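You operate a simulated robot arm through the tools that you are given. There is no shell and no other tool.

The job below is to be done with a simulated robot arm. You get a single attempt, and the scene is never put back.

## Task
Plug in the rack motor and try it till its lamp lights.
Fine: plug in, rack socket switch on, motor on; after, motor off, then rack socket switch off. Where these are worked on the way, their far stop is far enough and under half their travel is too little: rack socket switch.

Only the result counts: the job must be done as asked and must still hold three seconds after the hand-in. Knocking over, shifting, dropping, spilling or breaking anything else fails it.

## Robot
A 7-joint arm with a three-finger gripper, fixed in place. Base frame: the origin is at the foot of the arm, x ahead of it, y to its left, z up. Units: mm, degrees, N and s.
With the tool pointing down near the work surface it reaches from about 520 to 960 mm from the base axis. Its first joint turns from -166.0 to 166.0 degrees. Payload 2.69 kg.
Tool frame: the origin (TCP) lies between the finger pads and is the grasp point; the fingertips stand 29 mm ahead of it; z points along the fingers, y is the line along which they close. Largest opening 120 mm; the body of the gripper starts 78 mm behind the TCP.
Orientation is that of the tool frame in the base frame, as a unit quaternion [x, y, z, w]. With the fingers straight down and closing along the base's y, the tool's x points along the base's -x, its y along +y and its z along -z.

## Interface
- The arm moves only by the tool servo_tool. Its argument "moves" is a list of rows, each an object of numbers (a shift or turn left out is 0, a gripper value left out holds the last): "tx", "ty", "tz": the shift along the tool's x, y, z in units of 25 mm (1.0 is 25 mm); "rx", "ry", "rz": the turn, a rotation vector about the tool's x, y, z in units of 6 degrees (1.0 is 6 degrees). In form: [{"tx": .., "ty": .., "tz": .., "rx": .., "ry": .., "rz": ..}, ...]. A call has 1 to 20 rows; each row shifts and turns the commanded pose from where the row before left it, along the tool's axes as they then stand. "claw" is the finger opening in cm, from 0 to 12, set as the call begins (left out, the last holds). A call with a number of a shift or a turn outside -1 to 1 is refused whole. Rows are played at 5 a second. More than 50 mm and 8.6 degrees between two rows, or a gripper value outside its range, and nothing of the call is played. Where a pose cannot be reached the arm comes as near as it can. A force on the tool above 40 N (or 10 N above the force at the start of the call, whichever is more), or a blocked arm, ends the call early, and 0.2 s more pass. Each finger halts on what it meets, pressing with about 37 N; the grip force reading is that of the motor and also rises with nothing between the fingers. The clock runs only during rows and for 0.2 s after the last one: add rows that do not move to give the fingers time. The reply holds the time, the measured pose of the TCP, the force on the tool along the base axes, the opening and the grip force, in the units named above and with some noise, with the torque about the TCP (base axes, N m) and any sound that the robot's microphone picked up.
- Cameras (640 x 400 px; columns grow to the right, rows downward): "scene" is fixed at [401.1, -648.2, 1577.7]; the picture's right is [1.00, -0.07, 0.00], its down [-0.06, -0.82, -0.57] and it looks along [0.04, 0.57, -0.82] (base axes); focal length 281 px, centre (320, 200). "wrist" rides on the gripper at [63, 0, -104] in the tool frame; the picture's right is [0.00, 1.00, 0.00], its down [-0.83, 0.00, -0.56] and it looks along [-0.56, 0.00, 0.83] (tool axes); focal length 275 px, centre (320, 200). There is no depth. A picture from a camera that has moved, and an enlarged one, comes with that camera's place and axes in the base frame and with its lens.
- capture(camera): a new picture of that camera. It takes no simulated time.
- lift_body(by): slides the trunk up (or, below 0, down) by that many mm; the arm rides with it, the base frame stays. It gives what a move gives, with no picture.
- close_up(camera, box): a new picture of the part [left, top, right, bottom] of that camera's present view, enlarged. It takes no simulated time.
- finish_job(): hands the job in; it is judged then, once.

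Nothing tells you positions but the pictures and the camera data. Unless the task says otherwise, let go and move clear before handing in.

The tools are called by a JSON object that holds its "fn" and its "kwargs". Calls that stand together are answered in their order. servo_tool: Moves the arm, as the interface text tells. Its arguments: {"type":"object","properties":{"moves":{"type":"array","items":{"type":"object","properties":{"tx":{"type":"number"},"ty":{"type":"number"},"tz":{"type":"number"},"rx":{"type":"number"},"ry":{"type":"number"},"rz":{"type":"number"}}}},"claw":{"type":"number"}},"required":["moves"]} The other tools are called the same way: lift_body (by) slides the trunk up or down; capture (camera) takes a picture; close_up (camera, box) takes an enlarged picture of a part of a camera's view; finish_job () hands the job in.

At the start:

```text
time: 0.0
position: [351.8, -386.7, 1278.6]
tool_rot: [0.0, 1.0, 0.0, -0.001]
contact_force: [-0.6, 0.0, -1.6]
ft_torque: [-0.01, 0.03, -0.01]
grip_width: 120.0
gripper_force: 0.2
trunk travel left (down, up): [-450.0, 136.0]
```

scene: 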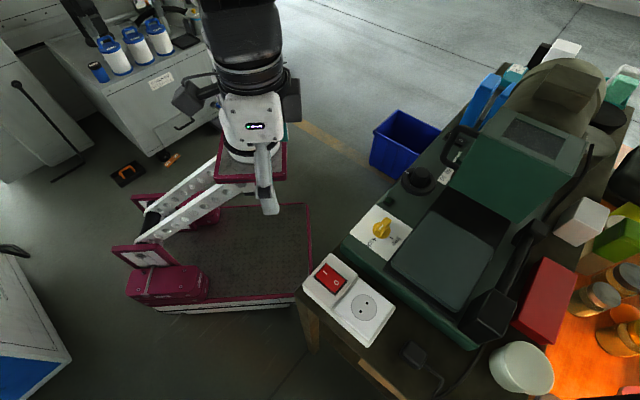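
wrist: 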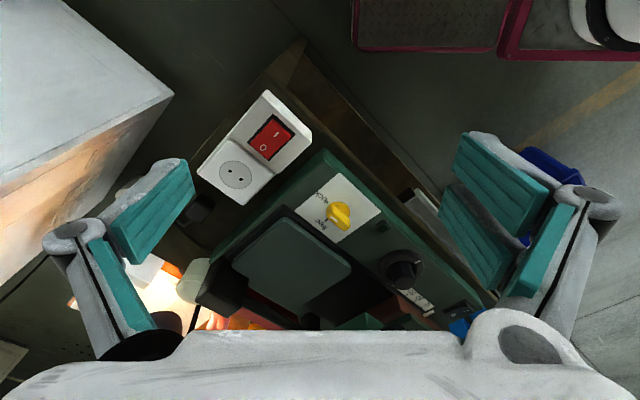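

I see a white rack socket with a red rocker switch, a green machine with a yellow rotary knob, and what looks like a plug on a cord near the table edge. I'll take enlarged views first to identify each part.

{"fn": "close_up", "kwargs": {"camera": "scene", "box": [280, 200, 500, 400]}}

{"fn": "close_up", "kwargs": {"camera": "scene", "box": [340, 100, 500, 260]}}

{"fn": "close_up", "kwargs": {"camera": "wrist", "box": [170, 70, 470, 330]}}

{"fn": "close_up", "kwargs": {"camera": "scene", "box": [440, 30, 640, 230]}}

{"fn": "close_up", "kwargs": {"camera": "scene", "box": [460, 200, 640, 400]}}

```text
2.00 times, centred on (390, 300) of scene
camera zoom: at [401.1, -648.2, 1577.7], right [1.0, -0.07, 0.0], down [-0.06, -0.82, -0.57], along [0.04, 0.57, -0.82], focal length 562 px, centre (180, 0)
```

zoom: 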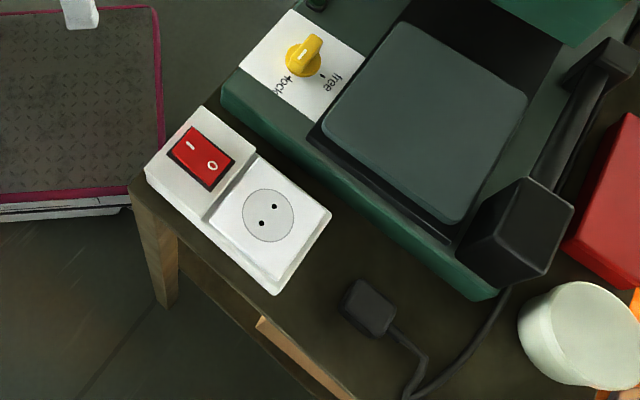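

```text
2.50 times, centred on (420, 180) of scene
camera zoom: at [401.1, -648.2, 1577.7], right [1.0, -0.07, 0.0], down [-0.06, -0.82, -0.57], along [0.04, 0.57, -0.82], focal length 703 px, centre (70, 250)
```

zoom: 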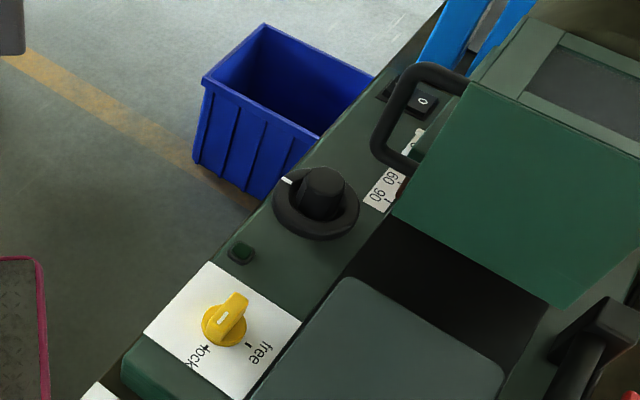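

```text
1.54 times, centred on (320, 200) of wrist
camera zoom: at [288.2, -385.7, 1385.4], right [0.0, 1.0, 0.0], down [0.83, 0.0, 0.56], along [0.56, 0.0, -0.83], focal length 424 px, centre (320, 200)
```

zoom: 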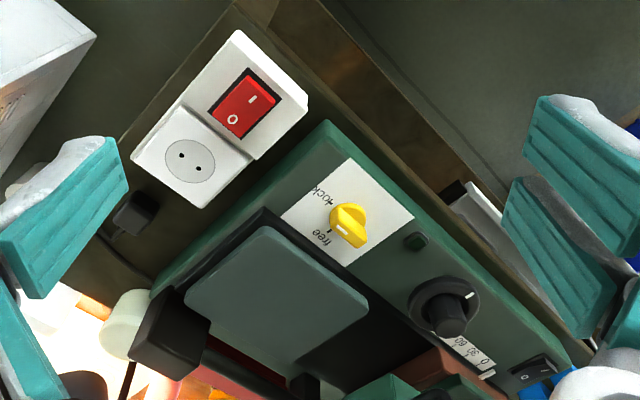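

```text
2.00 times, centred on (540, 130) of scene
camera zoom: at [401.1, -648.2, 1577.7], right [1.0, -0.07, 0.0], down [-0.06, -0.82, -0.57], along [0.04, 0.57, -0.82], focal length 562 px, centre (-120, 340)
```

zoom: 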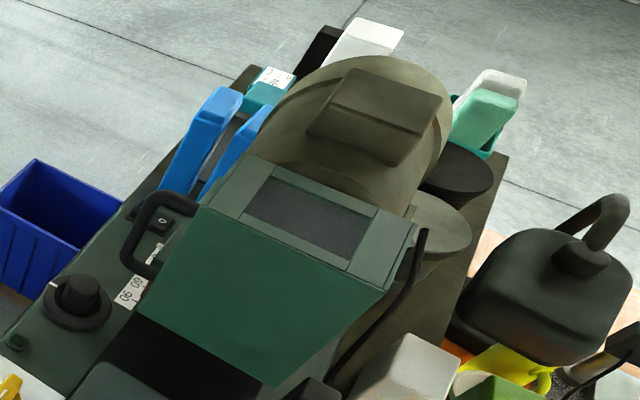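

```text
2.00 times, centred on (550, 300) of scene
camera zoom: at [401.1, -648.2, 1577.7], right [1.0, -0.07, 0.0], down [-0.06, -0.82, -0.57], along [0.04, 0.57, -0.82], focal length 562 px, centre (-140, 0)
```

zoom: 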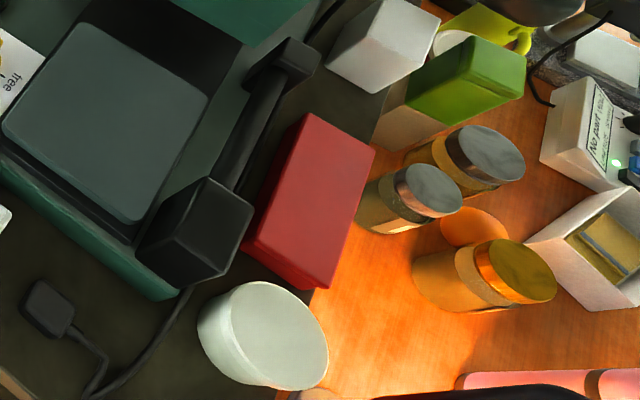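

The socket sits near (493, -514, 1015), with its rocker toward (438, -454). The plug is near (576, -598, 990), the yellow knob near (556, -358, 1037), and a rocker marked "O" near (856, -63, 1000). I'll move the wrist camera over the plug for a better look.

{"fn": "servo_tool", "kwargs": {"moves": [{"tx": -0.48, "ty": -0.903, "tz": 0.282}, {"tx": -0.48, "ty": -0.903, "tz": 0.282}, {"tx": -0.48, "ty": -0.903, "tz": 0.282}, {"tx": -0.48, "ty": -0.903, "tz": 0.282}, {"tx": -0.48, "ty": -0.903, "tz": 0.282}, {"tx": -0.48, "ty": -0.903, "tz": 0.282}, {"tx": -0.48, "ty": -0.903, "tz": 0.282}, {"tx": -0.48, "ty": -0.903, "tz": 0.282}, {"tx": -0.48, "ty": -0.903, "tz": 0.282}, {}]}}

{"fn": "capture", "kwargs": {"camera": "wrist"}}

{"fn": "capture", "kwargs": {"camera": "scene"}}

```text
time: 2.2
position: [458.5, -589.6, 1216.6]
tool_rot: [0.0, 1.0, 0.0, 0.0]
contact_force: [-0.7, 0.1, -0.1]
ft_torque: [-0.02, -0.02, -0.01]
grip_width: 119.9
gripper_force: 0.1
trunk travel left (down, up): [-450.0, 136.0]
```

```text
taken
camera wrist: at [396.3, -589.5, 1321.9], right [0.0, 1.0, 0.0], down [0.83, 0.0, 0.56], along [0.56, 0.0, -0.83], focal length 275 px, centre (320, 200)
```

wrist: 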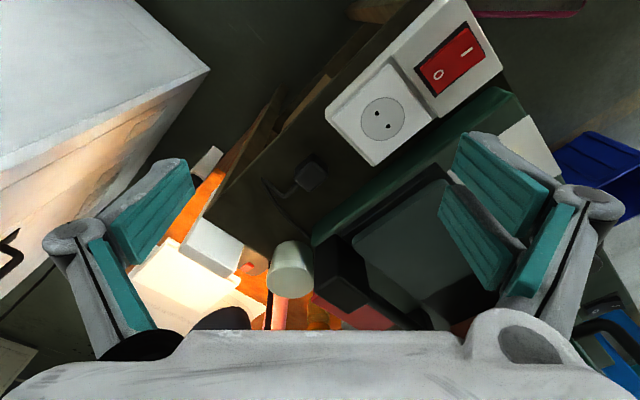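

```text
taken
```

scene: 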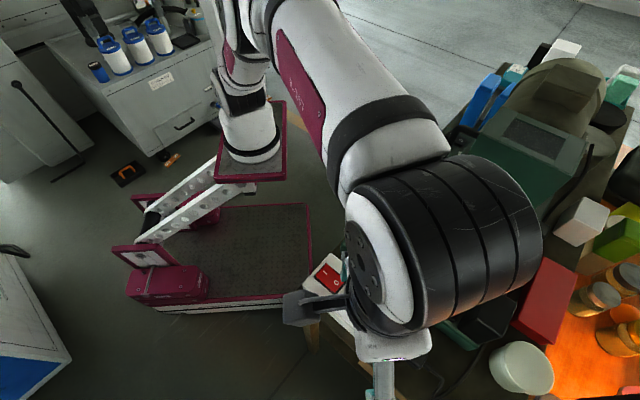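

{"fn": "close_up", "kwargs": {"camera": "wrist", "box": [240, 120, 360, 240]}}

{"fn": "close_up", "kwargs": {"camera": "wrist", "box": [310, 0, 510, 180]}}

```text
3.33 times, centred on (300, 180) of wrist
camera zoom: at [396.3, -589.5, 1321.9], right [0.0, 1.0, 0.0], down [0.83, 0.0, 0.56], along [0.56, 0.0, -0.83], focal length 918 px, centre (387, 267)
```

zoom: 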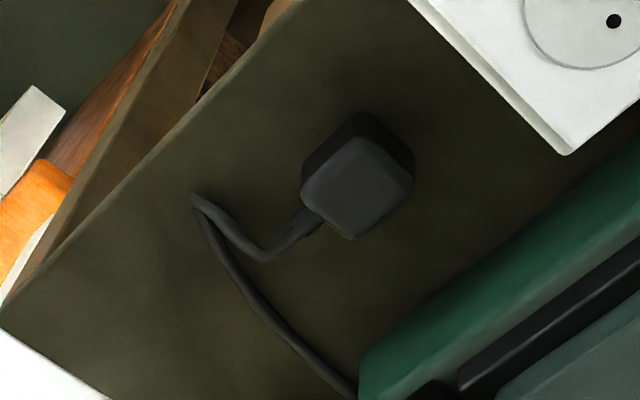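

```text
2.22 times, centred on (410, 90) of wrist
camera zoom: at [396.3, -589.5, 1321.9], right [0.0, 1.0, 0.0], down [0.83, 0.0, 0.56], along [0.56, 0.0, -0.83], focal length 612 px, centre (120, 444)
```

zoom: 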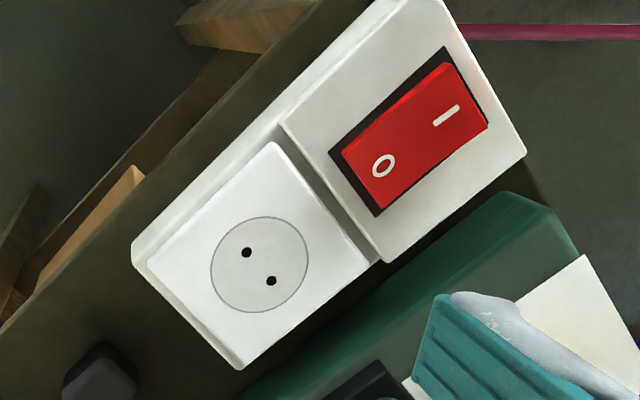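

The plug stands upright on the table with its cord leaving toward (+x, -y), in line with the block's 45° layout. I'll move above it and yaw -45° to look at it closely.

{"fn": "servo_tool", "kwargs": {"moves": [{"tx": -0.92, "ty": -0.08, "tz": 0.5}, {"tx": -0.92, "ty": -0.08, "tz": 0.5}, {"tx": -0.92, "ty": -0.08, "tz": 0.5}, {"tx": -0.92, "ty": -0.08, "tz": 0.5}, {"tx": -0.92, "ty": -0.08, "tz": 0.5}, {"rz": 1}, {"rz": 1}, {"rz": 1}, {"rz": 1}, {"rz": 1}, {"rz": 1}, {"rz": 1}, {"rz": 0.5}, {}]}}

{"fn": "capture", "kwargs": {"camera": "wrist"}}

```text
time: 5.2
position: [572.7, -598.2, 1153.7]
tool_rot: [0.384, 0.924, 0.0, 0.0]
contact_force: [0.6, 1.0, -0.4]
ft_torque: [-0.01, -0.01, 0.01]
grip_width: 120.2
gripper_force: 0.0
trunk travel left (down, up): [-450.0, 136.0]
```

```text
taken
camera wrist: at [529.7, -554.4, 1259.9], right [0.7, 0.71, 0.0], down [0.59, -0.59, 0.56], along [0.39, -0.39, -0.83], focal length 275 px, centre (320, 200)
```

wrist: 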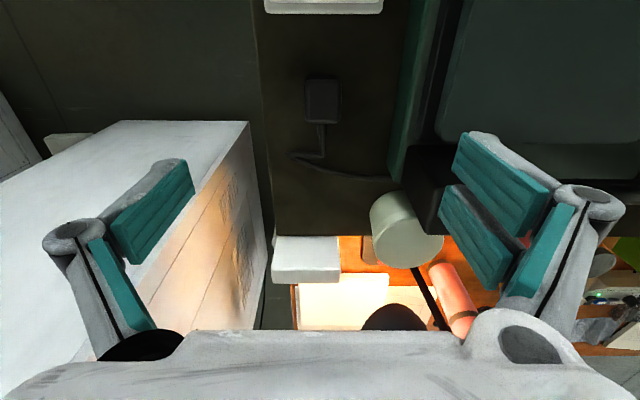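

{"fn": "close_up", "kwargs": {"camera": "wrist", "box": [260, 0, 420, 180]}}

{"fn": "close_up", "kwargs": {"camera": "wrist", "box": [290, 60, 360, 180]}}

```text
2.22 times, centred on (340, 90) of wrist
camera zoom: at [529.7, -554.4, 1259.9], right [0.7, 0.71, 0.0], down [0.59, -0.59, 0.56], along [0.39, -0.39, -0.83], focal length 612 px, centre (276, 444)
```

zoom: 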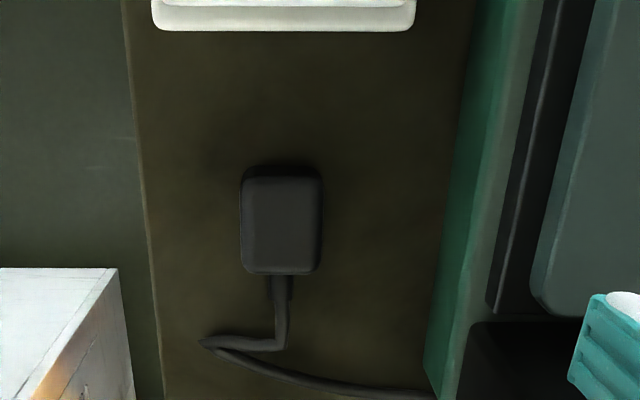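

```text
3.33 times, centred on (325, 120) of wrist
camera zoom: at [529.7, -554.4, 1259.9], right [0.7, 0.71, 0.0], down [0.59, -0.59, 0.56], along [0.39, -0.39, -0.83], focal length 918 px, centre (303, 467)
```

zoom: 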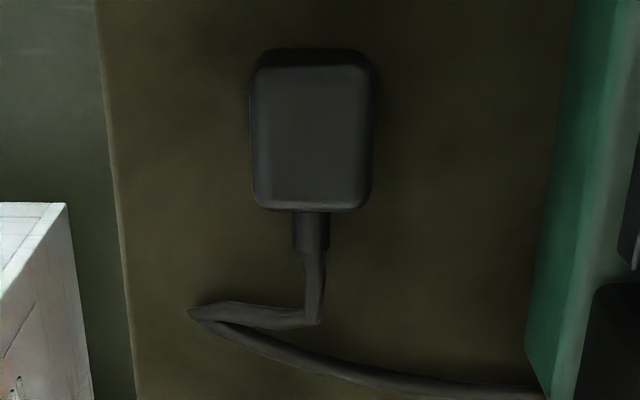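

The plug body is about 34 × 45 mm. Its top is near z 989 and it rests on the table at about z 970, lined up with the tool. I'll narrow the fingers and go partway down to check alignment.

{"fn": "servo_tool", "kwargs": {"moves": [{"tx": -0.22, "ty": 0.11}, {"tz": 0.9}, {"tz": 0.9}, {"tz": 0.9}, {"tz": 0.9}, {"tz": 0.7}, {}], "claw": 7}}

{"fn": "capture", "kwargs": {"camera": "wrist"}}

{"fn": "close_up", "kwargs": {"camera": "wrist", "box": [250, 60, 390, 200]}}

```text
time: 6.8
position: [579.3, -600.1, 1045.8]
tool_rot: [0.383, 0.924, 0.0, 0.0]
contact_force: [-0.6, -0.2, -0.2]
ft_torque: [0.0, -0.01, -0.02]
grip_width: 69.8
gripper_force: 0.1
trunk travel left (down, up): [-450.0, 136.0]
```

```text
taken
camera wrist: at [535.1, -556.4, 1151.6], right [0.7, 0.71, 0.0], down [0.59, -0.59, 0.56], along [0.39, -0.39, -0.83], focal length 275 px, centre (320, 200)
```

wrist: 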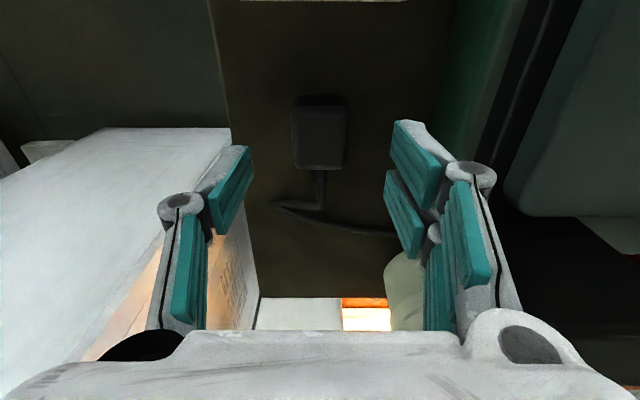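

```text
2.86 times, centred on (320, 130) of wrist
camera zoom: at [535.1, -556.4, 1151.6], right [0.7, 0.71, 0.0], down [0.59, -0.59, 0.56], along [0.39, -0.39, -0.83], focal length 786 px, centre (320, 400)
```

zoom: 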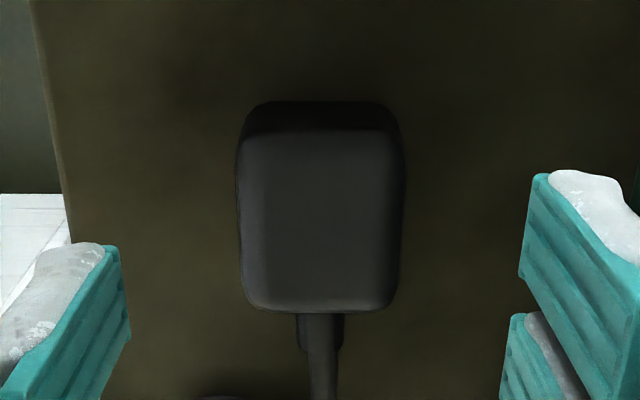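

The plug is centred between the fingers. I'll go down to about TCP z 1003, with the fingertips just above the table, and close.

{"fn": "servo_tool", "kwargs": {"moves": [{"tz": 0.6}, {"tz": 0.6}, {"tz": 0.5}, {}]}}

{"fn": "capture", "kwargs": {"camera": "wrist"}}

{"fn": "capture", "kwargs": {"camera": "scene"}}

```text
time: 7.8
position: [579.9, -600.3, 1004.2]
tool_rot: [0.383, 0.924, 0.0, 0.0]
contact_force: [0.5, -0.7, 0.0]
ft_torque: [0.01, 0.01, 0.0]
grip_width: 69.9
gripper_force: 0.0
trunk travel left (down, up): [-450.0, 136.0]
```

```text
taken
camera wrist: at [535.3, -556.5, 1109.8], right [0.7, 0.71, 0.0], down [0.59, -0.59, 0.56], along [0.39, -0.39, -0.83], focal length 275 px, centre (320, 200)
```

wrist: 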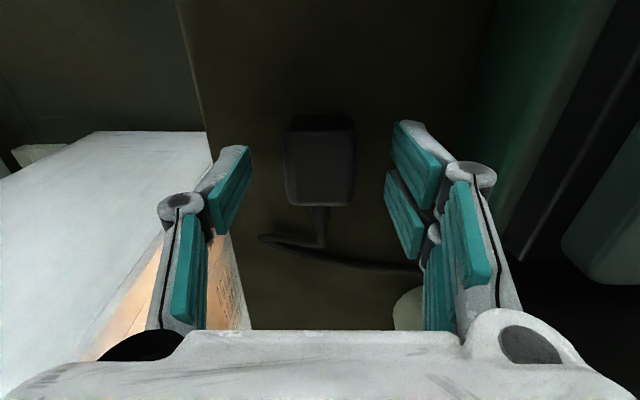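

```text
taken
```

scene: 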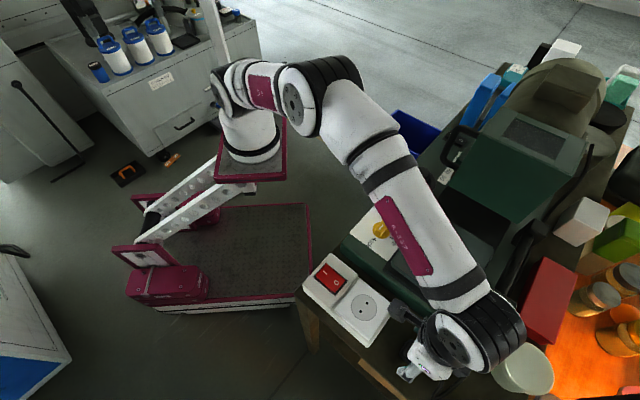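

{"fn": "servo_tool", "kwargs": {"moves": [{}, {}, {}, {}], "claw": 0}}

{"fn": "close_up", "kwargs": {"camera": "wrist", "box": [220, 80, 420, 240]}}

```text
time: 8.8
position: [579.7, -601.5, 1005.0]
tool_rot: [0.383, 0.924, 0.0, 0.0]
contact_force: [0.5, -0.6, 0.7]
ft_torque: [0.04, 0.01, -0.02]
grip_width: 35.3
gripper_force: 36.5
trunk travel left (down, up): [-450.0, 136.0]
```

```text
2.50 times, centred on (320, 160) of wrist
camera zoom: at [535.3, -556.5, 1110.0], right [0.7, 0.71, 0.0], down [0.59, -0.59, 0.56], along [0.39, -0.39, -0.83], focal length 688 px, centre (320, 300)
```

zoom: 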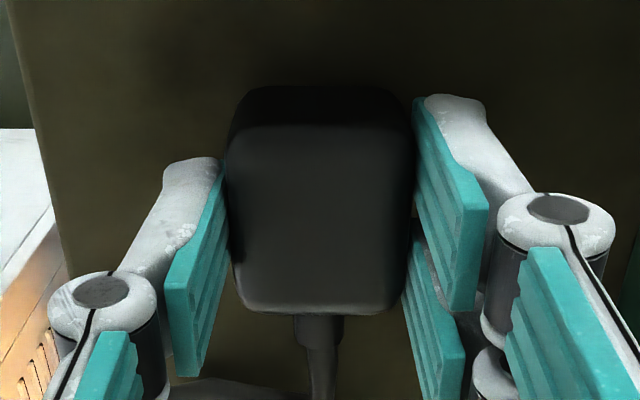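

The plug is gripped at a width of 35.3 mm. I'll lift it and look.

{"fn": "servo_tool", "kwargs": {"moves": [{"tz": -0.5}, {"tz": -0.8}, {"tz": -0.8}, {"tz": -0.8}, {"tz": -0.8}, {}]}}

{"fn": "close_up", "kwargs": {"camera": "wrist", "box": [220, 60, 420, 260]}}

{"fn": "capture", "kwargs": {"camera": "wrist"}}

{"fn": "close_up", "kwargs": {"camera": "scene", "box": [340, 240, 500, 400]}}

```text
time: 10.2
position: [578.7, -601.8, 1098.3]
tool_rot: [0.383, 0.924, 0.0, 0.0]
contact_force: [-0.3, 0.2, 0.0]
ft_torque: [0.0, -0.03, -0.02]
grip_width: 0.1
gripper_force: 29.2
trunk travel left (down, up): [-450.0, 136.0]
```

```text
2.00 times, centred on (320, 160) of wrist
camera zoom: at [535.1, -556.4, 1202.8], right [0.7, 0.71, 0.0], down [0.59, -0.59, 0.56], along [0.39, -0.39, -0.83], focal length 551 px, centre (320, 280)
```

zoom: 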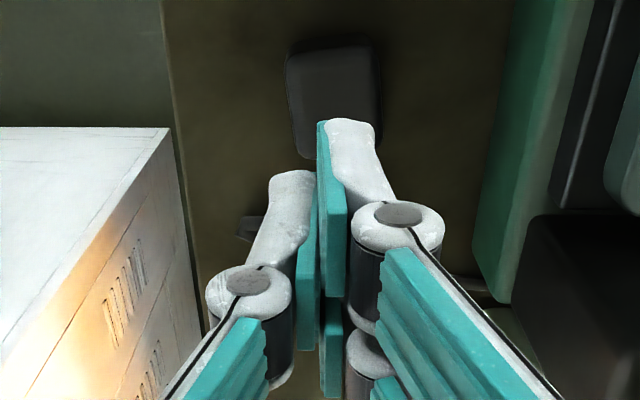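

```text
taken
camera wrist: at [535.1, -556.4, 1202.8], right [0.7, 0.71, 0.0], down [0.59, -0.59, 0.56], along [0.39, -0.39, -0.83], focal length 275 px, centre (320, 200)
```

wrist: 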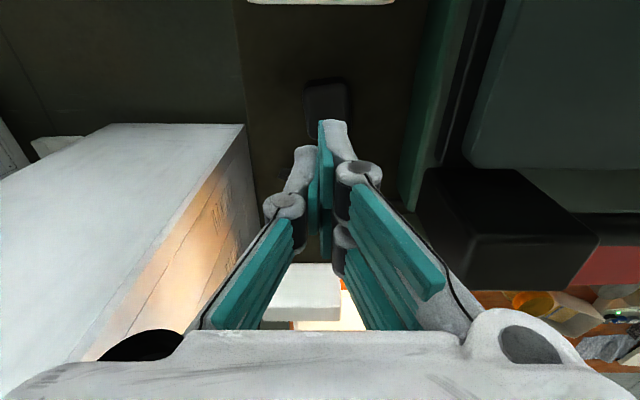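

```text
2.50 times, centred on (420, 320) of scene
camera zoom: at [401.1, -648.2, 1577.7], right [1.0, -0.07, 0.0], down [-0.06, -0.82, -0.57], along [0.04, 0.57, -0.82], focal length 703 px, centre (70, -100)
```

zoom: 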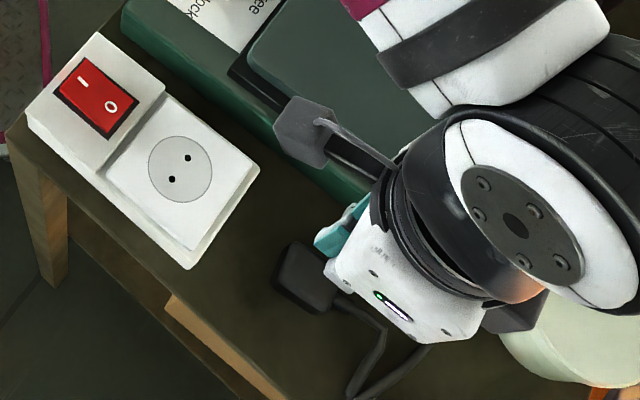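

The plug slipped out, so my grip was too high. I'll reopen the fingers and look again.

{"fn": "servo_tool", "kwargs": {"moves": [{}, {}, {}], "claw": 7}}

{"fn": "close_up", "kwargs": {"camera": "wrist", "box": [250, 40, 410, 200]}}

```text
time: 11.0
position: [579.8, -600.7, 1097.2]
tool_rot: [0.382, 0.924, 0.0, 0.0]
contact_force: [0.0, 0.4, 0.6]
ft_torque: [0.01, -0.01, -0.01]
grip_width: 69.8
gripper_force: 0.1
trunk travel left (down, up): [-450.0, 136.0]
```

```text
2.50 times, centred on (330, 120) of wrist
camera zoom: at [535.2, -556.4, 1202.6], right [0.7, 0.71, 0.0], down [0.59, -0.59, 0.56], along [0.39, -0.39, -0.83], focal length 688 px, centre (295, 400)
```

zoom: 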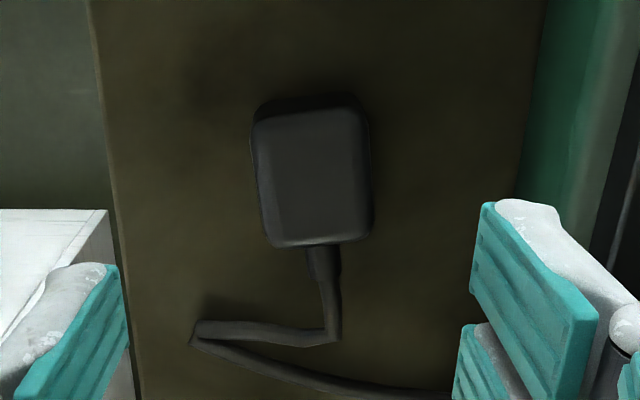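

The plug turned about 6° and shifted about 6 mm. I'll realign, then go down deeper in small steps while watching the force.

{"fn": "servo_tool", "kwargs": {"moves": [{"ty": 0.228}, {"rz": -1}, {"tz": 0.8}, {"tz": 0.8}, {"tz": 0.8}, {"tz": 0.8}, {"tz": 0.4}, {}]}}

{"fn": "close_up", "kwargs": {"camera": "wrist", "box": [220, 60, 420, 260]}}

```text
time: 12.8
position: [582.9, -597.5, 1007.2]
tool_rot: [0.333, 0.943, 0.0, 0.0]
contact_force: [0.6, 0.4, 0.2]
ft_torque: [0.01, 0.01, 0.03]
grip_width: 69.8
gripper_force: 0.2
trunk travel left (down, up): [-450.0, 136.0]
```

```text
2.00 times, centred on (320, 160) of wrist
camera zoom: at [535.4, -557.3, 1112.1], right [0.63, 0.78, 0.0], down [0.65, -0.52, 0.56], along [0.43, -0.35, -0.83], focal length 551 px, centre (320, 280)
```

zoom: 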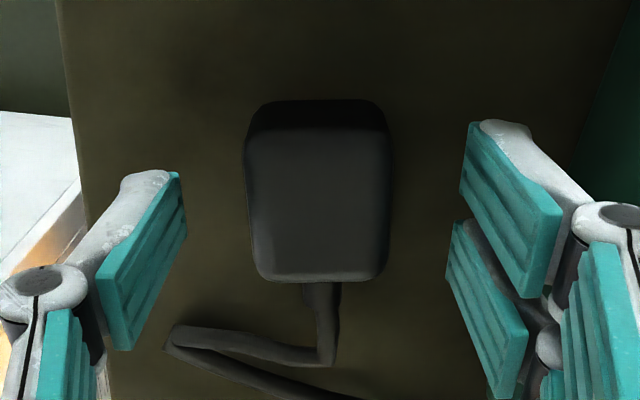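

{"fn": "servo_tool", "kwargs": {"moves": [{"tz": 0.12}, {"tz": 0.12}, {}]}}

{"fn": "servo_tool", "kwargs": {"moves": [{"tz": 0.08}, {"tz": 0.08}, {}]}}

```text
time: 13.6
position: [583.4, -596.4, 1001.6]
tool_rot: [0.334, 0.943, 0.001, 0.001]
contact_force: [-0.1, -0.1, 0.1]
ft_torque: [0.03, -0.02, -0.03]
grip_width: 69.7
gripper_force: 0.0
trunk travel left (down, up): [-450.0, 136.0]
```

```text
time: 14.4
position: [583.8, -597.4, 997.3]
tool_rot: [0.334, 0.943, 0.0, 0.0]
contact_force: [0.6, 0.1, -1.2]
ft_torque: [0.0, 0.02, 0.01]
grip_width: 69.7
gripper_force: 0.1
trunk travel left (down, up): [-450.0, 136.0]
```

{"fn": "servo_tool", "kwargs": {"moves": [{"tz": 0.08}, {}]}}

{"fn": "servo_tool", "kwargs": {"moves": [{"tz": 0.08}, {}]}}

{"fn": "servo_tool", "kwargs": {"moves": [{"tz": 0.08}, {}]}}

```text
time: 15.0
position: [582.6, -597.3, 995.2]
tool_rot: [0.334, 0.943, 0.0, 0.0]
contact_force: [-0.1, 0.2, -0.7]
ft_torque: [-0.02, -0.04, -0.02]
grip_width: 70.0
gripper_force: 0.1
trunk travel left (down, up): [-450.0, 136.0]
```

```text
time: 15.6
position: [583.6, -597.4, 991.9]
tool_rot: [0.334, 0.943, 0.0, 0.0]
contact_force: [0.4, -0.2, 0.3]
ft_torque: [-0.03, -0.02, -0.01]
grip_width: 69.9
gripper_force: 0.0
trunk travel left (down, up): [-450.0, 136.0]
```

```text
time: 16.2
position: [583.4, -597.1, 991.2]
tool_rot: [0.334, 0.943, 0.0, 0.0]
contact_force: [0.2, -0.1, 0.6]
ft_torque: [0.02, -0.03, -0.02]
grip_width: 70.1
gripper_force: 0.0
trunk travel left (down, up): [-450.0, 136.0]
```

{"fn": "servo_tool", "kwargs": {"moves": [{"tz": 0.08}, {}]}}

{"fn": "servo_tool", "kwargs": {"moves": [{"tz": 0.08}, {}]}}

{"fn": "servo_tool", "kwargs": {"moves": [{"tz": 0.08}, {}]}}

{"fn": "close_up", "kwargs": {"camera": "wrist", "box": [220, 60, 420, 260]}}

```text
time: 16.8
position: [583.3, -596.5, 989.0]
tool_rot: [0.334, 0.942, 0.0, 0.0]
contact_force: [0.4, -0.3, -0.3]
ft_torque: [0.03, 0.0, 0.02]
grip_width: 70.0
gripper_force: 0.0
trunk travel left (down, up): [-450.0, 136.0]
```

```text
time: 17.4
position: [583.3, -596.7, 986.1]
tool_rot: [0.334, 0.943, 0.001, 0.0]
contact_force: [-0.3, 0.7, 0.4]
ft_torque: [-0.02, 0.02, 0.01]
grip_width: 69.7
gripper_force: 0.1
trunk travel left (down, up): [-450.0, 136.0]
```

```text
time: 18.0
position: [584.2, -597.9, 986.1]
tool_rot: [0.333, 0.943, 0.0, 0.0]
contact_force: [0.1, 0.2, 4.9]
ft_torque: [0.11, 0.0, 0.05]
grip_width: 70.2
gripper_force: 0.5
trunk travel left (down, up): [-450.0, 136.0]
```

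```text
2.00 times, centred on (320, 160) of wrist
camera zoom: at [535.1, -557.3, 1090.7], right [0.63, 0.78, 0.0], down [0.65, -0.52, 0.56], along [0.43, -0.35, -0.83], focal length 551 px, centre (320, 280)
```

zoom: 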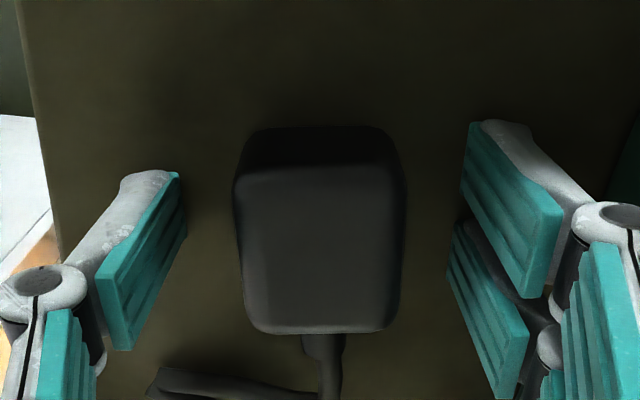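

The fingertips touched the table at TCP z ≈ 986, so the table top is near z 956 and the plug spans roughly z 965–990. I'll raise to about 996, grip, and lift slowly.

{"fn": "servo_tool", "kwargs": {"moves": [{"tz": -0.4}, {}, {}]}}

{"fn": "servo_tool", "kwargs": {"moves": [{}, {}, {}, {}], "claw": 0}}

{"fn": "servo_tool", "kwargs": {"moves": [{"tz": -0.1}, {"tz": -0.1}, {"tz": -0.1}]}}

{"fn": "close_up", "kwargs": {"camera": "wrist", "box": [220, 60, 420, 260]}}

```text
time: 18.8
position: [584.0, -597.2, 994.8]
tool_rot: [0.334, 0.943, 0.0, -0.001]
contact_force: [0.5, 0.1, 0.3]
ft_torque: [-0.02, 0.03, -0.01]
grip_width: 69.9
gripper_force: 0.1
trunk travel left (down, up): [-450.0, 136.0]
```

```text
time: 19.8
position: [583.2, -597.1, 994.4]
tool_rot: [0.334, 0.943, 0.0, 0.0]
contact_force: [0.6, -0.3, 0.6]
ft_torque: [-0.06, 0.01, 0.0]
grip_width: 35.3
gripper_force: 36.8
trunk travel left (down, up): [-450.0, 136.0]
```

```text
time: 20.6
position: [583.3, -596.5, 1003.1]
tool_rot: [0.333, 0.943, 0.0, 0.0]
contact_force: [0.5, 0.4, -0.9]
ft_torque: [-0.02, 0.01, 0.01]
grip_width: 35.2
gripper_force: 36.8
trunk travel left (down, up): [-450.0, 136.0]
```

```text
2.00 times, centred on (320, 160) of wrist
camera zoom: at [534.6, -557.5, 1107.8], right [0.63, 0.78, 0.0], down [0.65, -0.52, 0.56], along [0.43, -0.35, -0.83], focal length 551 px, centre (320, 280)
```

zoom: 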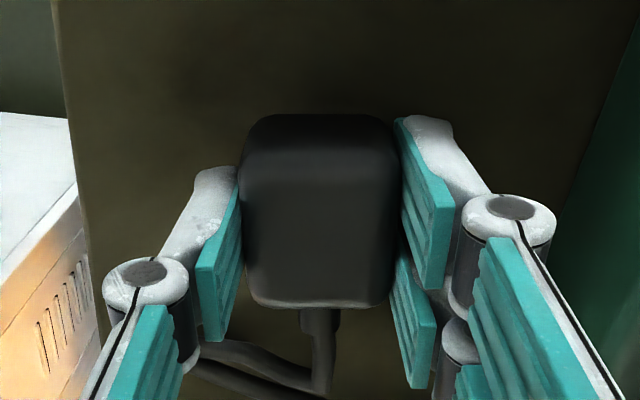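

The plug is coming up with the fingers. I'll keep lifting gently.

{"fn": "servo_tool", "kwargs": {"moves": [{"tz": -0.2}, {"tz": -0.2}, {"tz": -0.2}, {"tz": -0.2}, {"tz": -0.2}]}}

{"fn": "servo_tool", "kwargs": {"moves": [{"tz": -0.3}, {"tz": -0.3}, {"tz": -0.3}, {"tz": -0.3}, {"tz": -0.3}, {"tz": -0.3}]}}

{"fn": "capture", "kwargs": {"camera": "wrist"}}

{"fn": "close_up", "kwargs": {"camera": "scene", "box": [340, 240, 500, 400]}}

```text
time: 21.8
position: [582.7, -597.8, 1027.8]
tool_rot: [0.334, 0.943, 0.0, 0.001]
contact_force: [-0.3, -0.4, -0.6]
ft_torque: [-0.01, 0.02, 0.01]
grip_width: 35.0
gripper_force: 36.8
trunk travel left (down, up): [-450.0, 136.0]
```

```text
time: 23.2
position: [584.2, -598.0, 1072.4]
tool_rot: [0.334, 0.943, 0.0, 0.0]
contact_force: [0.3, 0.0, -1.2]
ft_torque: [-0.03, 0.0, 0.01]
grip_width: 35.3
gripper_force: 36.8
trunk travel left (down, up): [-450.0, 136.0]
```

```text
taken
camera wrist: at [534.9, -557.6, 1178.3], right [0.63, 0.78, 0.0], down [0.65, -0.52, 0.56], along [0.43, -0.35, -0.83], focal length 275 px, centre (320, 200)
```

wrist: 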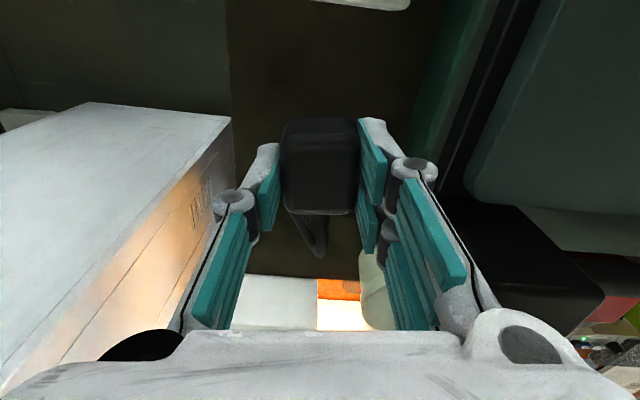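

```text
2.50 times, centred on (420, 320) of scene
camera zoom: at [401.1, -648.2, 1577.7], right [1.0, -0.07, 0.0], down [-0.06, -0.82, -0.57], along [0.04, 0.57, -0.82], focal length 703 px, centre (70, -100)
```

zoom: 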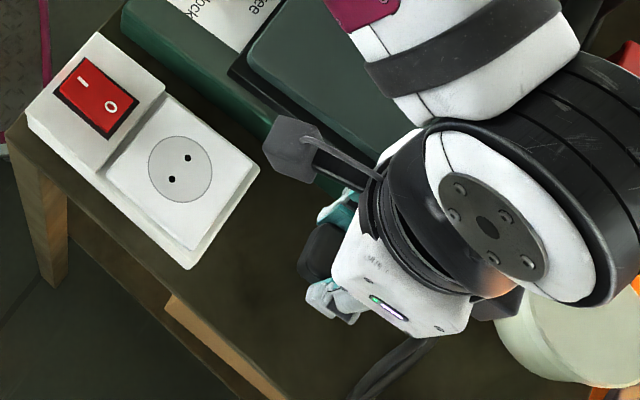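

The plug is held. I'll move it next to the socket, above it, and set the yaw back to -45° so I can measure the holes with the camera right over them.

{"fn": "servo_tool", "kwargs": {"moves": [{"tz": -0.65}, {"tz": -0.65}, {"tx": 0.57}, {"tx": 0.57}, {"tx": 0.57}, {"tx": 0.57}, {"tx": 0.57, "ty": 0.07}, {"rz": 0.5}, {"rz": 0.5}, {}]}}

{"fn": "capture", "kwargs": {"camera": "wrist"}}

{"fn": "close_up", "kwargs": {"camera": "wrist", "box": [230, 0, 410, 112]}}

```text
time: 25.4
position: [529.5, -550.8, 1106.0]
tool_rot: [0.383, 0.924, 0.0, -0.001]
contact_force: [0.0, -0.3, -0.2]
ft_torque: [-0.01, -0.03, -0.01]
grip_width: 35.1
gripper_force: 37.0
trunk travel left (down, up): [-450.0, 136.0]
```

```text
taken
camera wrist: at [485.6, -506.4, 1210.7], right [0.7, 0.71, 0.0], down [0.59, -0.59, 0.56], along [0.39, -0.39, -0.83], focal length 275 px, centre (320, 200)
```

wrist: 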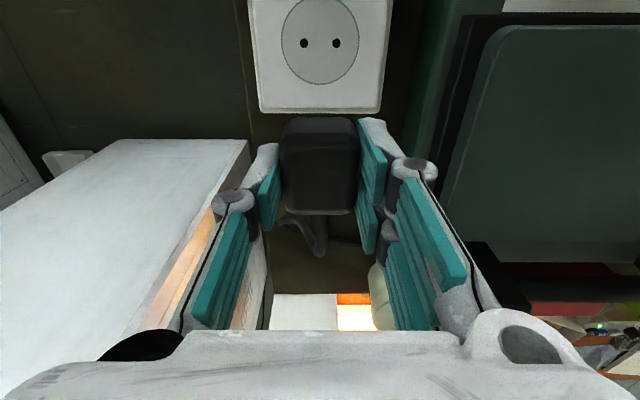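

```text
3.56 times, centred on (320, 56) of wrist
camera zoom: at [485.6, -506.4, 1210.7], right [0.7, 0.71, 0.0], down [0.59, -0.59, 0.56], along [0.39, -0.39, -0.83], focal length 979 px, centre (320, 712)
```

zoom: 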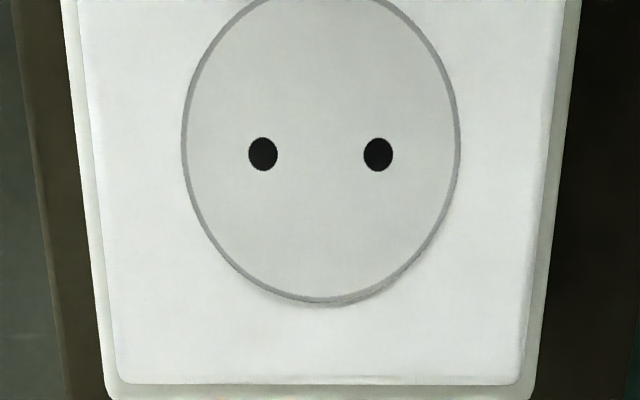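

The yaw is right: both holes sit on the same image row and are centred on the tool. Next I'll take parallax views with known shifts to get the socket's height and forward distance.

{"fn": "servo_tool", "kwargs": {"moves": [{"tx": 0.7}, {"tx": 0.7}, {}, {}]}}

{"fn": "close_up", "kwargs": {"camera": "wrist", "box": [230, 0, 410, 112]}}

{"fn": "close_up", "kwargs": {"camera": "wrist", "box": [230, 80, 410, 220]}}

```text
time: 26.4
position: [505.3, -524.9, 1106.3]
tool_rot: [0.382, 0.924, 0.0, 0.0]
contact_force: [-0.2, 0.1, -0.4]
ft_torque: [0.01, 0.0, -0.03]
grip_width: 34.9
gripper_force: 36.1
trunk travel left (down, up): [-450.0, 136.0]
```

```text
3.56 times, centred on (320, 56) of wrist
camera zoom: at [460.8, -481.8, 1210.4], right [0.7, 0.71, 0.0], down [0.59, -0.59, 0.56], along [0.39, -0.39, -0.83], focal length 979 px, centre (320, 712)
```

zoom: 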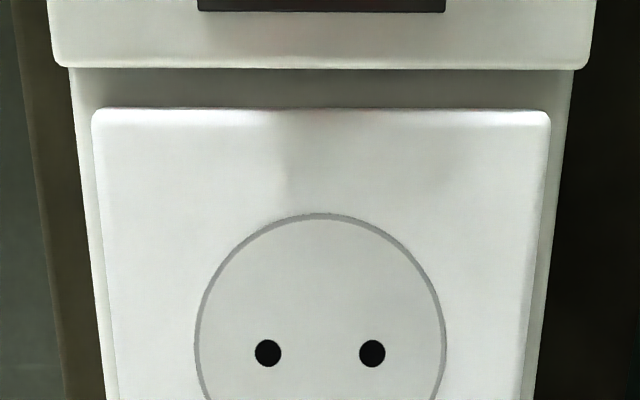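

```text
2.86 times, centred on (320, 150) of wrist
camera zoom: at [460.8, -481.8, 1210.4], right [0.7, 0.71, 0.0], down [0.59, -0.59, 0.56], along [0.39, -0.39, -0.83], focal length 786 px, centre (320, 343)
```

zoom: 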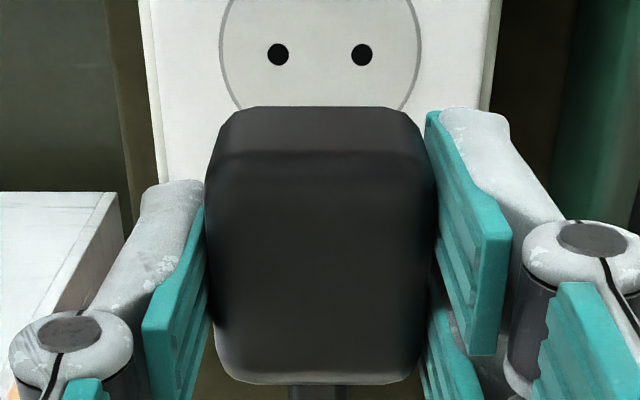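

The holes come out with a 21 mm spacing and the socket face at about z 1006. One lower view will check the camera tilt.

{"fn": "servo_tool", "kwargs": {"moves": [{"tx": -0.7}, {"tx": -0.7}, {"tz": 0.7}, {"tz": 0.7}, {"tz": 0.6}, {}, {}]}}

{"fn": "close_up", "kwargs": {"camera": "wrist", "box": [230, 0, 410, 112]}}

```text
time: 28.0
position: [529.8, -553.0, 1055.2]
tool_rot: [0.383, 0.924, 0.0, 0.0]
contact_force: [-0.2, 0.0, -0.2]
ft_torque: [-0.01, -0.01, 0.01]
grip_width: 35.2
gripper_force: 37.4
trunk travel left (down, up): [-450.0, 136.0]
```

```text
3.56 times, centred on (320, 56) of wrist
camera zoom: at [485.2, -506.7, 1160.3], right [0.7, 0.71, 0.0], down [0.59, -0.59, 0.56], along [0.39, -0.39, -0.83], focal length 979 px, centre (320, 712)
```

zoom: 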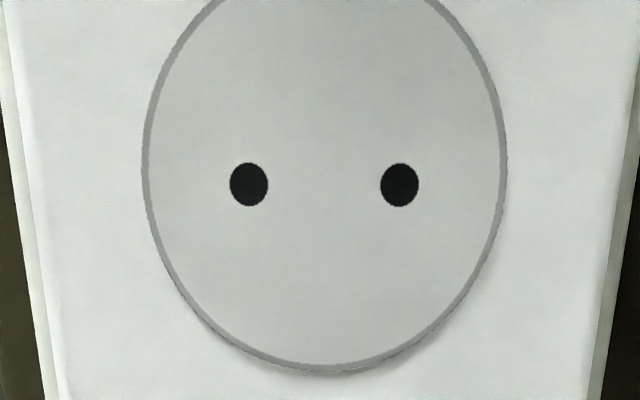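

The height estimate agrees, with the face near z 1007. I'll rise slightly, move back about 46 mm so the plug is over the holes, and check before going down.

{"fn": "servo_tool", "kwargs": {"moves": [{"tz": -0.4}, {"tx": 0.62}, {"tx": 0.62}, {"tx": 0.6, "ty": 0.016}, {}, {}]}}

{"fn": "close_up", "kwargs": {"camera": "wrist", "box": [220, 0, 420, 250]}}

{"fn": "close_up", "kwargs": {"camera": "scene", "box": [280, 220, 440, 380]}}

```text
time: 29.4
position: [497.5, -519.2, 1064.9]
tool_rot: [0.383, 0.924, 0.0, 0.001]
contact_force: [-0.3, -0.3, -0.3]
ft_torque: [-0.03, 0.0, 0.01]
grip_width: 35.3
gripper_force: 37.6
trunk travel left (down, up): [-450.0, 136.0]
```

```text
1.60 times, centred on (320, 125) of wrist
camera zoom: at [453.2, -474.3, 1170.3], right [0.7, 0.71, 0.0], down [0.59, -0.59, 0.56], along [0.39, -0.39, -0.83], focal length 440 px, centre (320, 320)
```

zoom: 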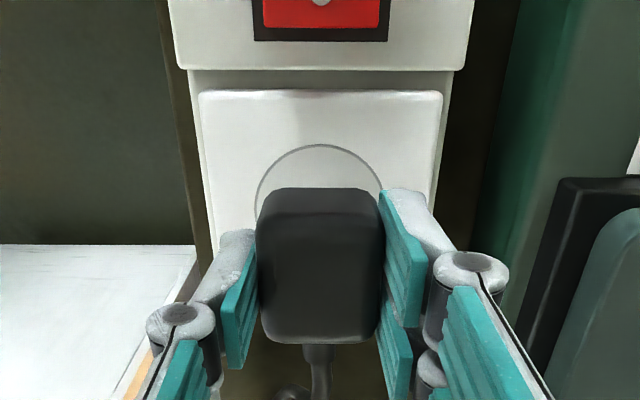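

```text
2.50 times, centred on (360, 300) of scene
camera zoom: at [401.1, -648.2, 1577.7], right [1.0, -0.07, 0.0], down [-0.06, -0.82, -0.57], along [0.04, 0.57, -0.82], focal length 703 px, centre (220, -50)
```

zoom: 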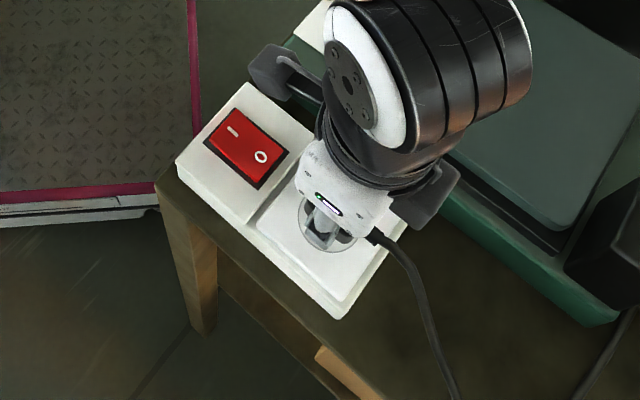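

The plug lines up with the socket ring. I'll lower it slowly and watch the force.

{"fn": "servo_tool", "kwargs": {"moves": [{"tz": 0.3}, {"tz": 0.2}, {"tz": 0.1}, {}]}}

{"fn": "servo_tool", "kwargs": {"moves": [{"tz": 0.08}, {}]}}

{"fn": "servo_tool", "kwargs": {"moves": [{"tz": 0.08}, {}]}}

{"fn": "servo_tool", "kwargs": {"moves": [{"tz": 0.08}, {}]}}

```text
time: 30.4
position: [496.7, -519.1, 1050.8]
tool_rot: [0.383, 0.924, 0.0, 0.0]
contact_force: [0.5, 0.4, -0.3]
ft_torque: [0.0, 0.0, 0.01]
grip_width: 35.0
gripper_force: 36.2
trunk travel left (down, up): [-450.0, 136.0]
```

```text
time: 31.0
position: [496.8, -519.0, 1047.4]
tool_rot: [0.383, 0.924, -0.001, -0.001]
contact_force: [0.0, 0.2, -0.8]
ft_torque: [0.0, 0.01, 0.0]
grip_width: 35.2
gripper_force: 36.8
trunk travel left (down, up): [-450.0, 136.0]
```

```text
time: 31.6
position: [497.0, -518.4, 1046.3]
tool_rot: [0.382, 0.924, 0.0, 0.0]
contact_force: [-0.4, -0.1, -0.6]
ft_torque: [0.03, 0.0, -0.04]
grip_width: 35.0
gripper_force: 36.5
trunk travel left (down, up): [-450.0, 136.0]
```

```text
time: 32.2
position: [497.4, -518.0, 1043.4]
tool_rot: [0.383, 0.924, 0.0, 0.0]
contact_force: [0.3, -0.5, 0.0]
ft_torque: [-0.03, 0.01, -0.03]
grip_width: 35.1
gripper_force: 37.4
trunk travel left (down, up): [-450.0, 136.0]
```

{"fn": "servo_tool", "kwargs": {"moves": [{"tz": 0.08}, {}]}}

{"fn": "servo_tool", "kwargs": {"moves": [{"tz": 0.08}, {}]}}

{"fn": "servo_tool", "kwargs": {"moves": [{"tz": 0.08}, {}]}}

{"fn": "close_up", "kwargs": {"camera": "wrist", "box": [220, 0, 420, 250]}}

```text
time: 32.8
position: [497.2, -518.3, 1042.0]
tool_rot: [0.383, 0.924, 0.0, 0.0]
contact_force: [0.0, 0.0, -1.0]
ft_torque: [0.01, -0.03, 0.0]
grip_width: 35.1
gripper_force: 37.2
trunk travel left (down, up): [-450.0, 136.0]
```

```text
time: 33.4
position: [496.5, -517.2, 1040.6]
tool_rot: [0.383, 0.924, 0.0, 0.0]
contact_force: [-4.3, 2.0, 8.7]
ft_torque: [0.13, 0.18, 0.02]
grip_width: 35.4
gripper_force: 37.3
trunk travel left (down, up): [-450.0, 136.0]
heard: snap
```

```text
time: 34.0
position: [495.6, -518.0, 1040.8]
tool_rot: [0.383, 0.924, -0.001, 0.001]
contact_force: [-4.9, 7.9, 32.4]
ft_torque: [0.5, 0.45, -0.03]
grip_width: 35.2
gripper_force: 36.9
trunk travel left (down, up): [-450.0, 136.0]
```

```text
1.60 times, centred on (320, 125) of wrist
camera zoom: at [452.0, -472.8, 1145.6], right [0.7, 0.71, 0.0], down [0.59, -0.58, 0.56], along [0.4, -0.39, -0.83], focal length 440 px, centre (320, 320)
```

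zoom: 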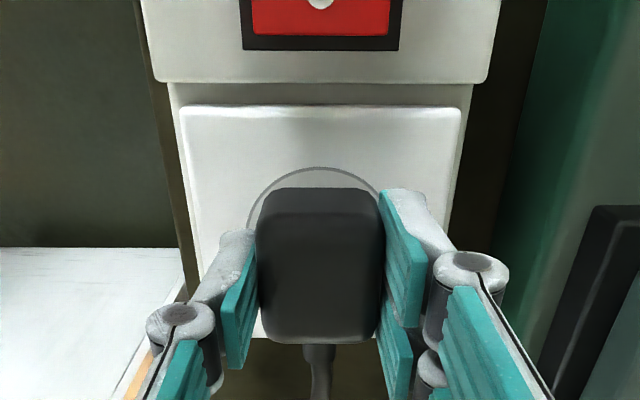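

I heard a snap and then a firm stop, so the plug looks seated. I'll relax the pressure, release, and rise to inspect.

{"fn": "servo_tool", "kwargs": {"moves": [{"tz": -0.1, "tx": 0.03}, {}, {}]}}

{"fn": "servo_tool", "kwargs": {"moves": [{}, {}, {}], "claw": 6}}

{"fn": "servo_tool", "kwargs": {"moves": [{"tz": -0.6}, {"tz": -0.8}, {"tz": -0.8}, {"tz": -0.8}, {}]}}

{"fn": "capture", "kwargs": {"camera": "wrist"}}

{"fn": "close_up", "kwargs": {"camera": "wrist", "box": [240, 40, 400, 200]}}

{"fn": "capture", "kwargs": {"camera": "scene"}}

```text
time: 34.8
position: [497.1, -517.2, 1041.1]
tool_rot: [0.383, 0.924, 0.0, 0.0]
contact_force: [-0.2, -2.1, 14.5]
ft_torque: [-0.36, -0.3, 0.02]
grip_width: 35.2
gripper_force: 36.9
trunk travel left (down, up): [-450.0, 136.0]
```

```text
time: 35.6
position: [496.3, -517.7, 1039.9]
tool_rot: [0.383, 0.924, 0.0, 0.0]
contact_force: [0.1, -0.7, -1.0]
ft_torque: [0.0, 0.02, 0.02]
grip_width: 59.8
gripper_force: 0.0
trunk travel left (down, up): [-450.0, 136.0]
```

```text
time: 36.8
position: [495.2, -517.2, 1116.0]
tool_rot: [0.383, 0.924, 0.0, 0.001]
contact_force: [-0.4, -0.6, -0.1]
ft_torque: [-0.02, 0.04, 0.0]
grip_width: 59.7
gripper_force: 0.0
trunk travel left (down, up): [-450.0, 136.0]
```

```text
taken
camera wrist: at [452.4, -473.5, 1221.0], right [0.7, 0.71, 0.0], down [0.59, -0.59, 0.56], along [0.39, -0.39, -0.83], focal length 275 px, centre (320, 200)
```

wrist: 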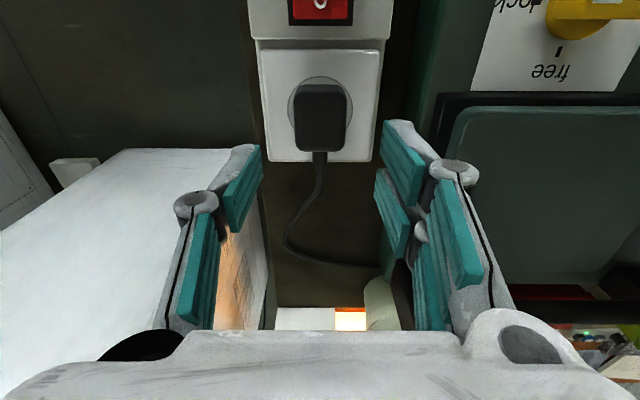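

```text
2.50 times, centred on (320, 120) of wrist
camera zoom: at [452.4, -473.5, 1221.0], right [0.7, 0.71, 0.0], down [0.59, -0.59, 0.56], along [0.39, -0.39, -0.83], focal length 688 px, centre (320, 400)
```

zoom: 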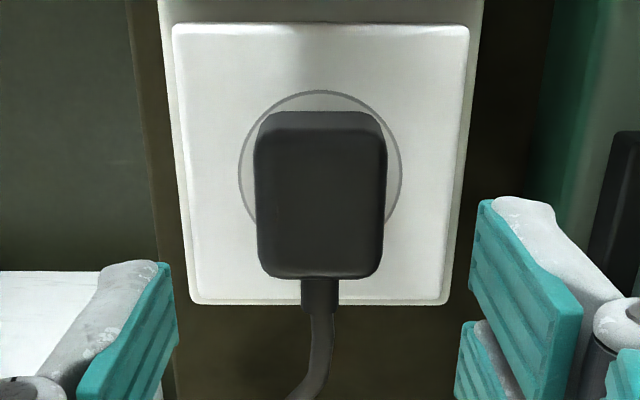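

```text
taken
```

scene: 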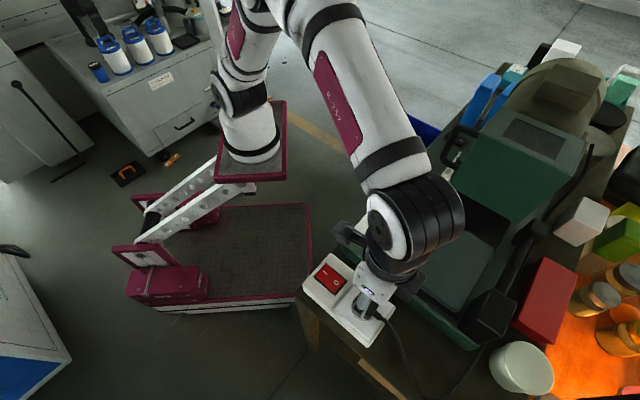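

The plug is seated in the socket. Next is the rack socket rocker: I'll close the fingers and move the camera over it.

{"fn": "servo_tool", "kwargs": {"moves": [{"tx": 0.8}, {"tx": 0.8}, {"tx": 0.8}, {}, {}], "claw": 0}}

{"fn": "capture", "kwargs": {"camera": "wrist"}}

{"fn": "close_up", "kwargs": {"camera": "wrist", "box": [230, 0, 410, 112]}}

```text
time: 38.0
position: [453.0, -474.8, 1115.9]
tool_rot: [0.382, 0.924, 0.0, 0.0]
contact_force: [0.0, -0.7, 0.5]
ft_torque: [-0.03, -0.03, 0.02]
grip_width: 0.0
gripper_force: 28.9
trunk travel left (down, up): [-450.0, 136.0]
```

```text
taken
camera wrist: at [409.7, -431.1, 1220.8], right [0.7, 0.71, 0.0], down [0.59, -0.59, 0.56], along [0.39, -0.39, -0.83], focal length 275 px, centre (320, 200)
```

wrist: 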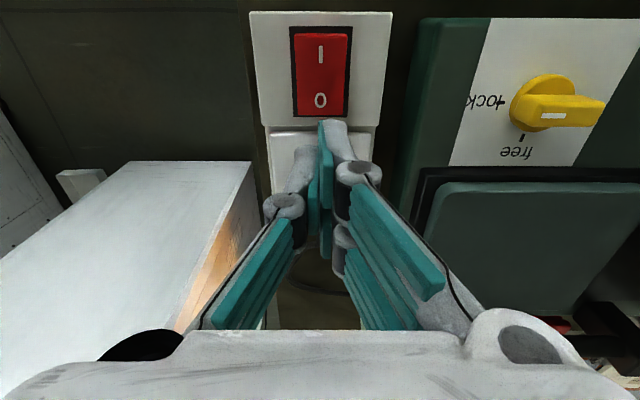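

```text
3.56 times, centred on (320, 56) of wrist
camera zoom: at [409.7, -431.1, 1220.8], right [0.7, 0.71, 0.0], down [0.59, -0.59, 0.56], along [0.39, -0.39, -0.83], focal length 979 px, centre (320, 712)
```

zoom: 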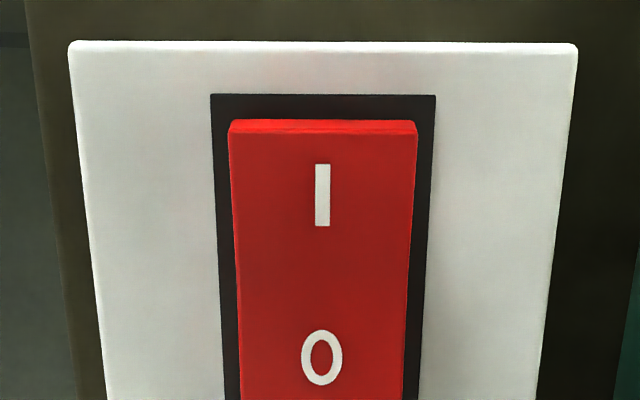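

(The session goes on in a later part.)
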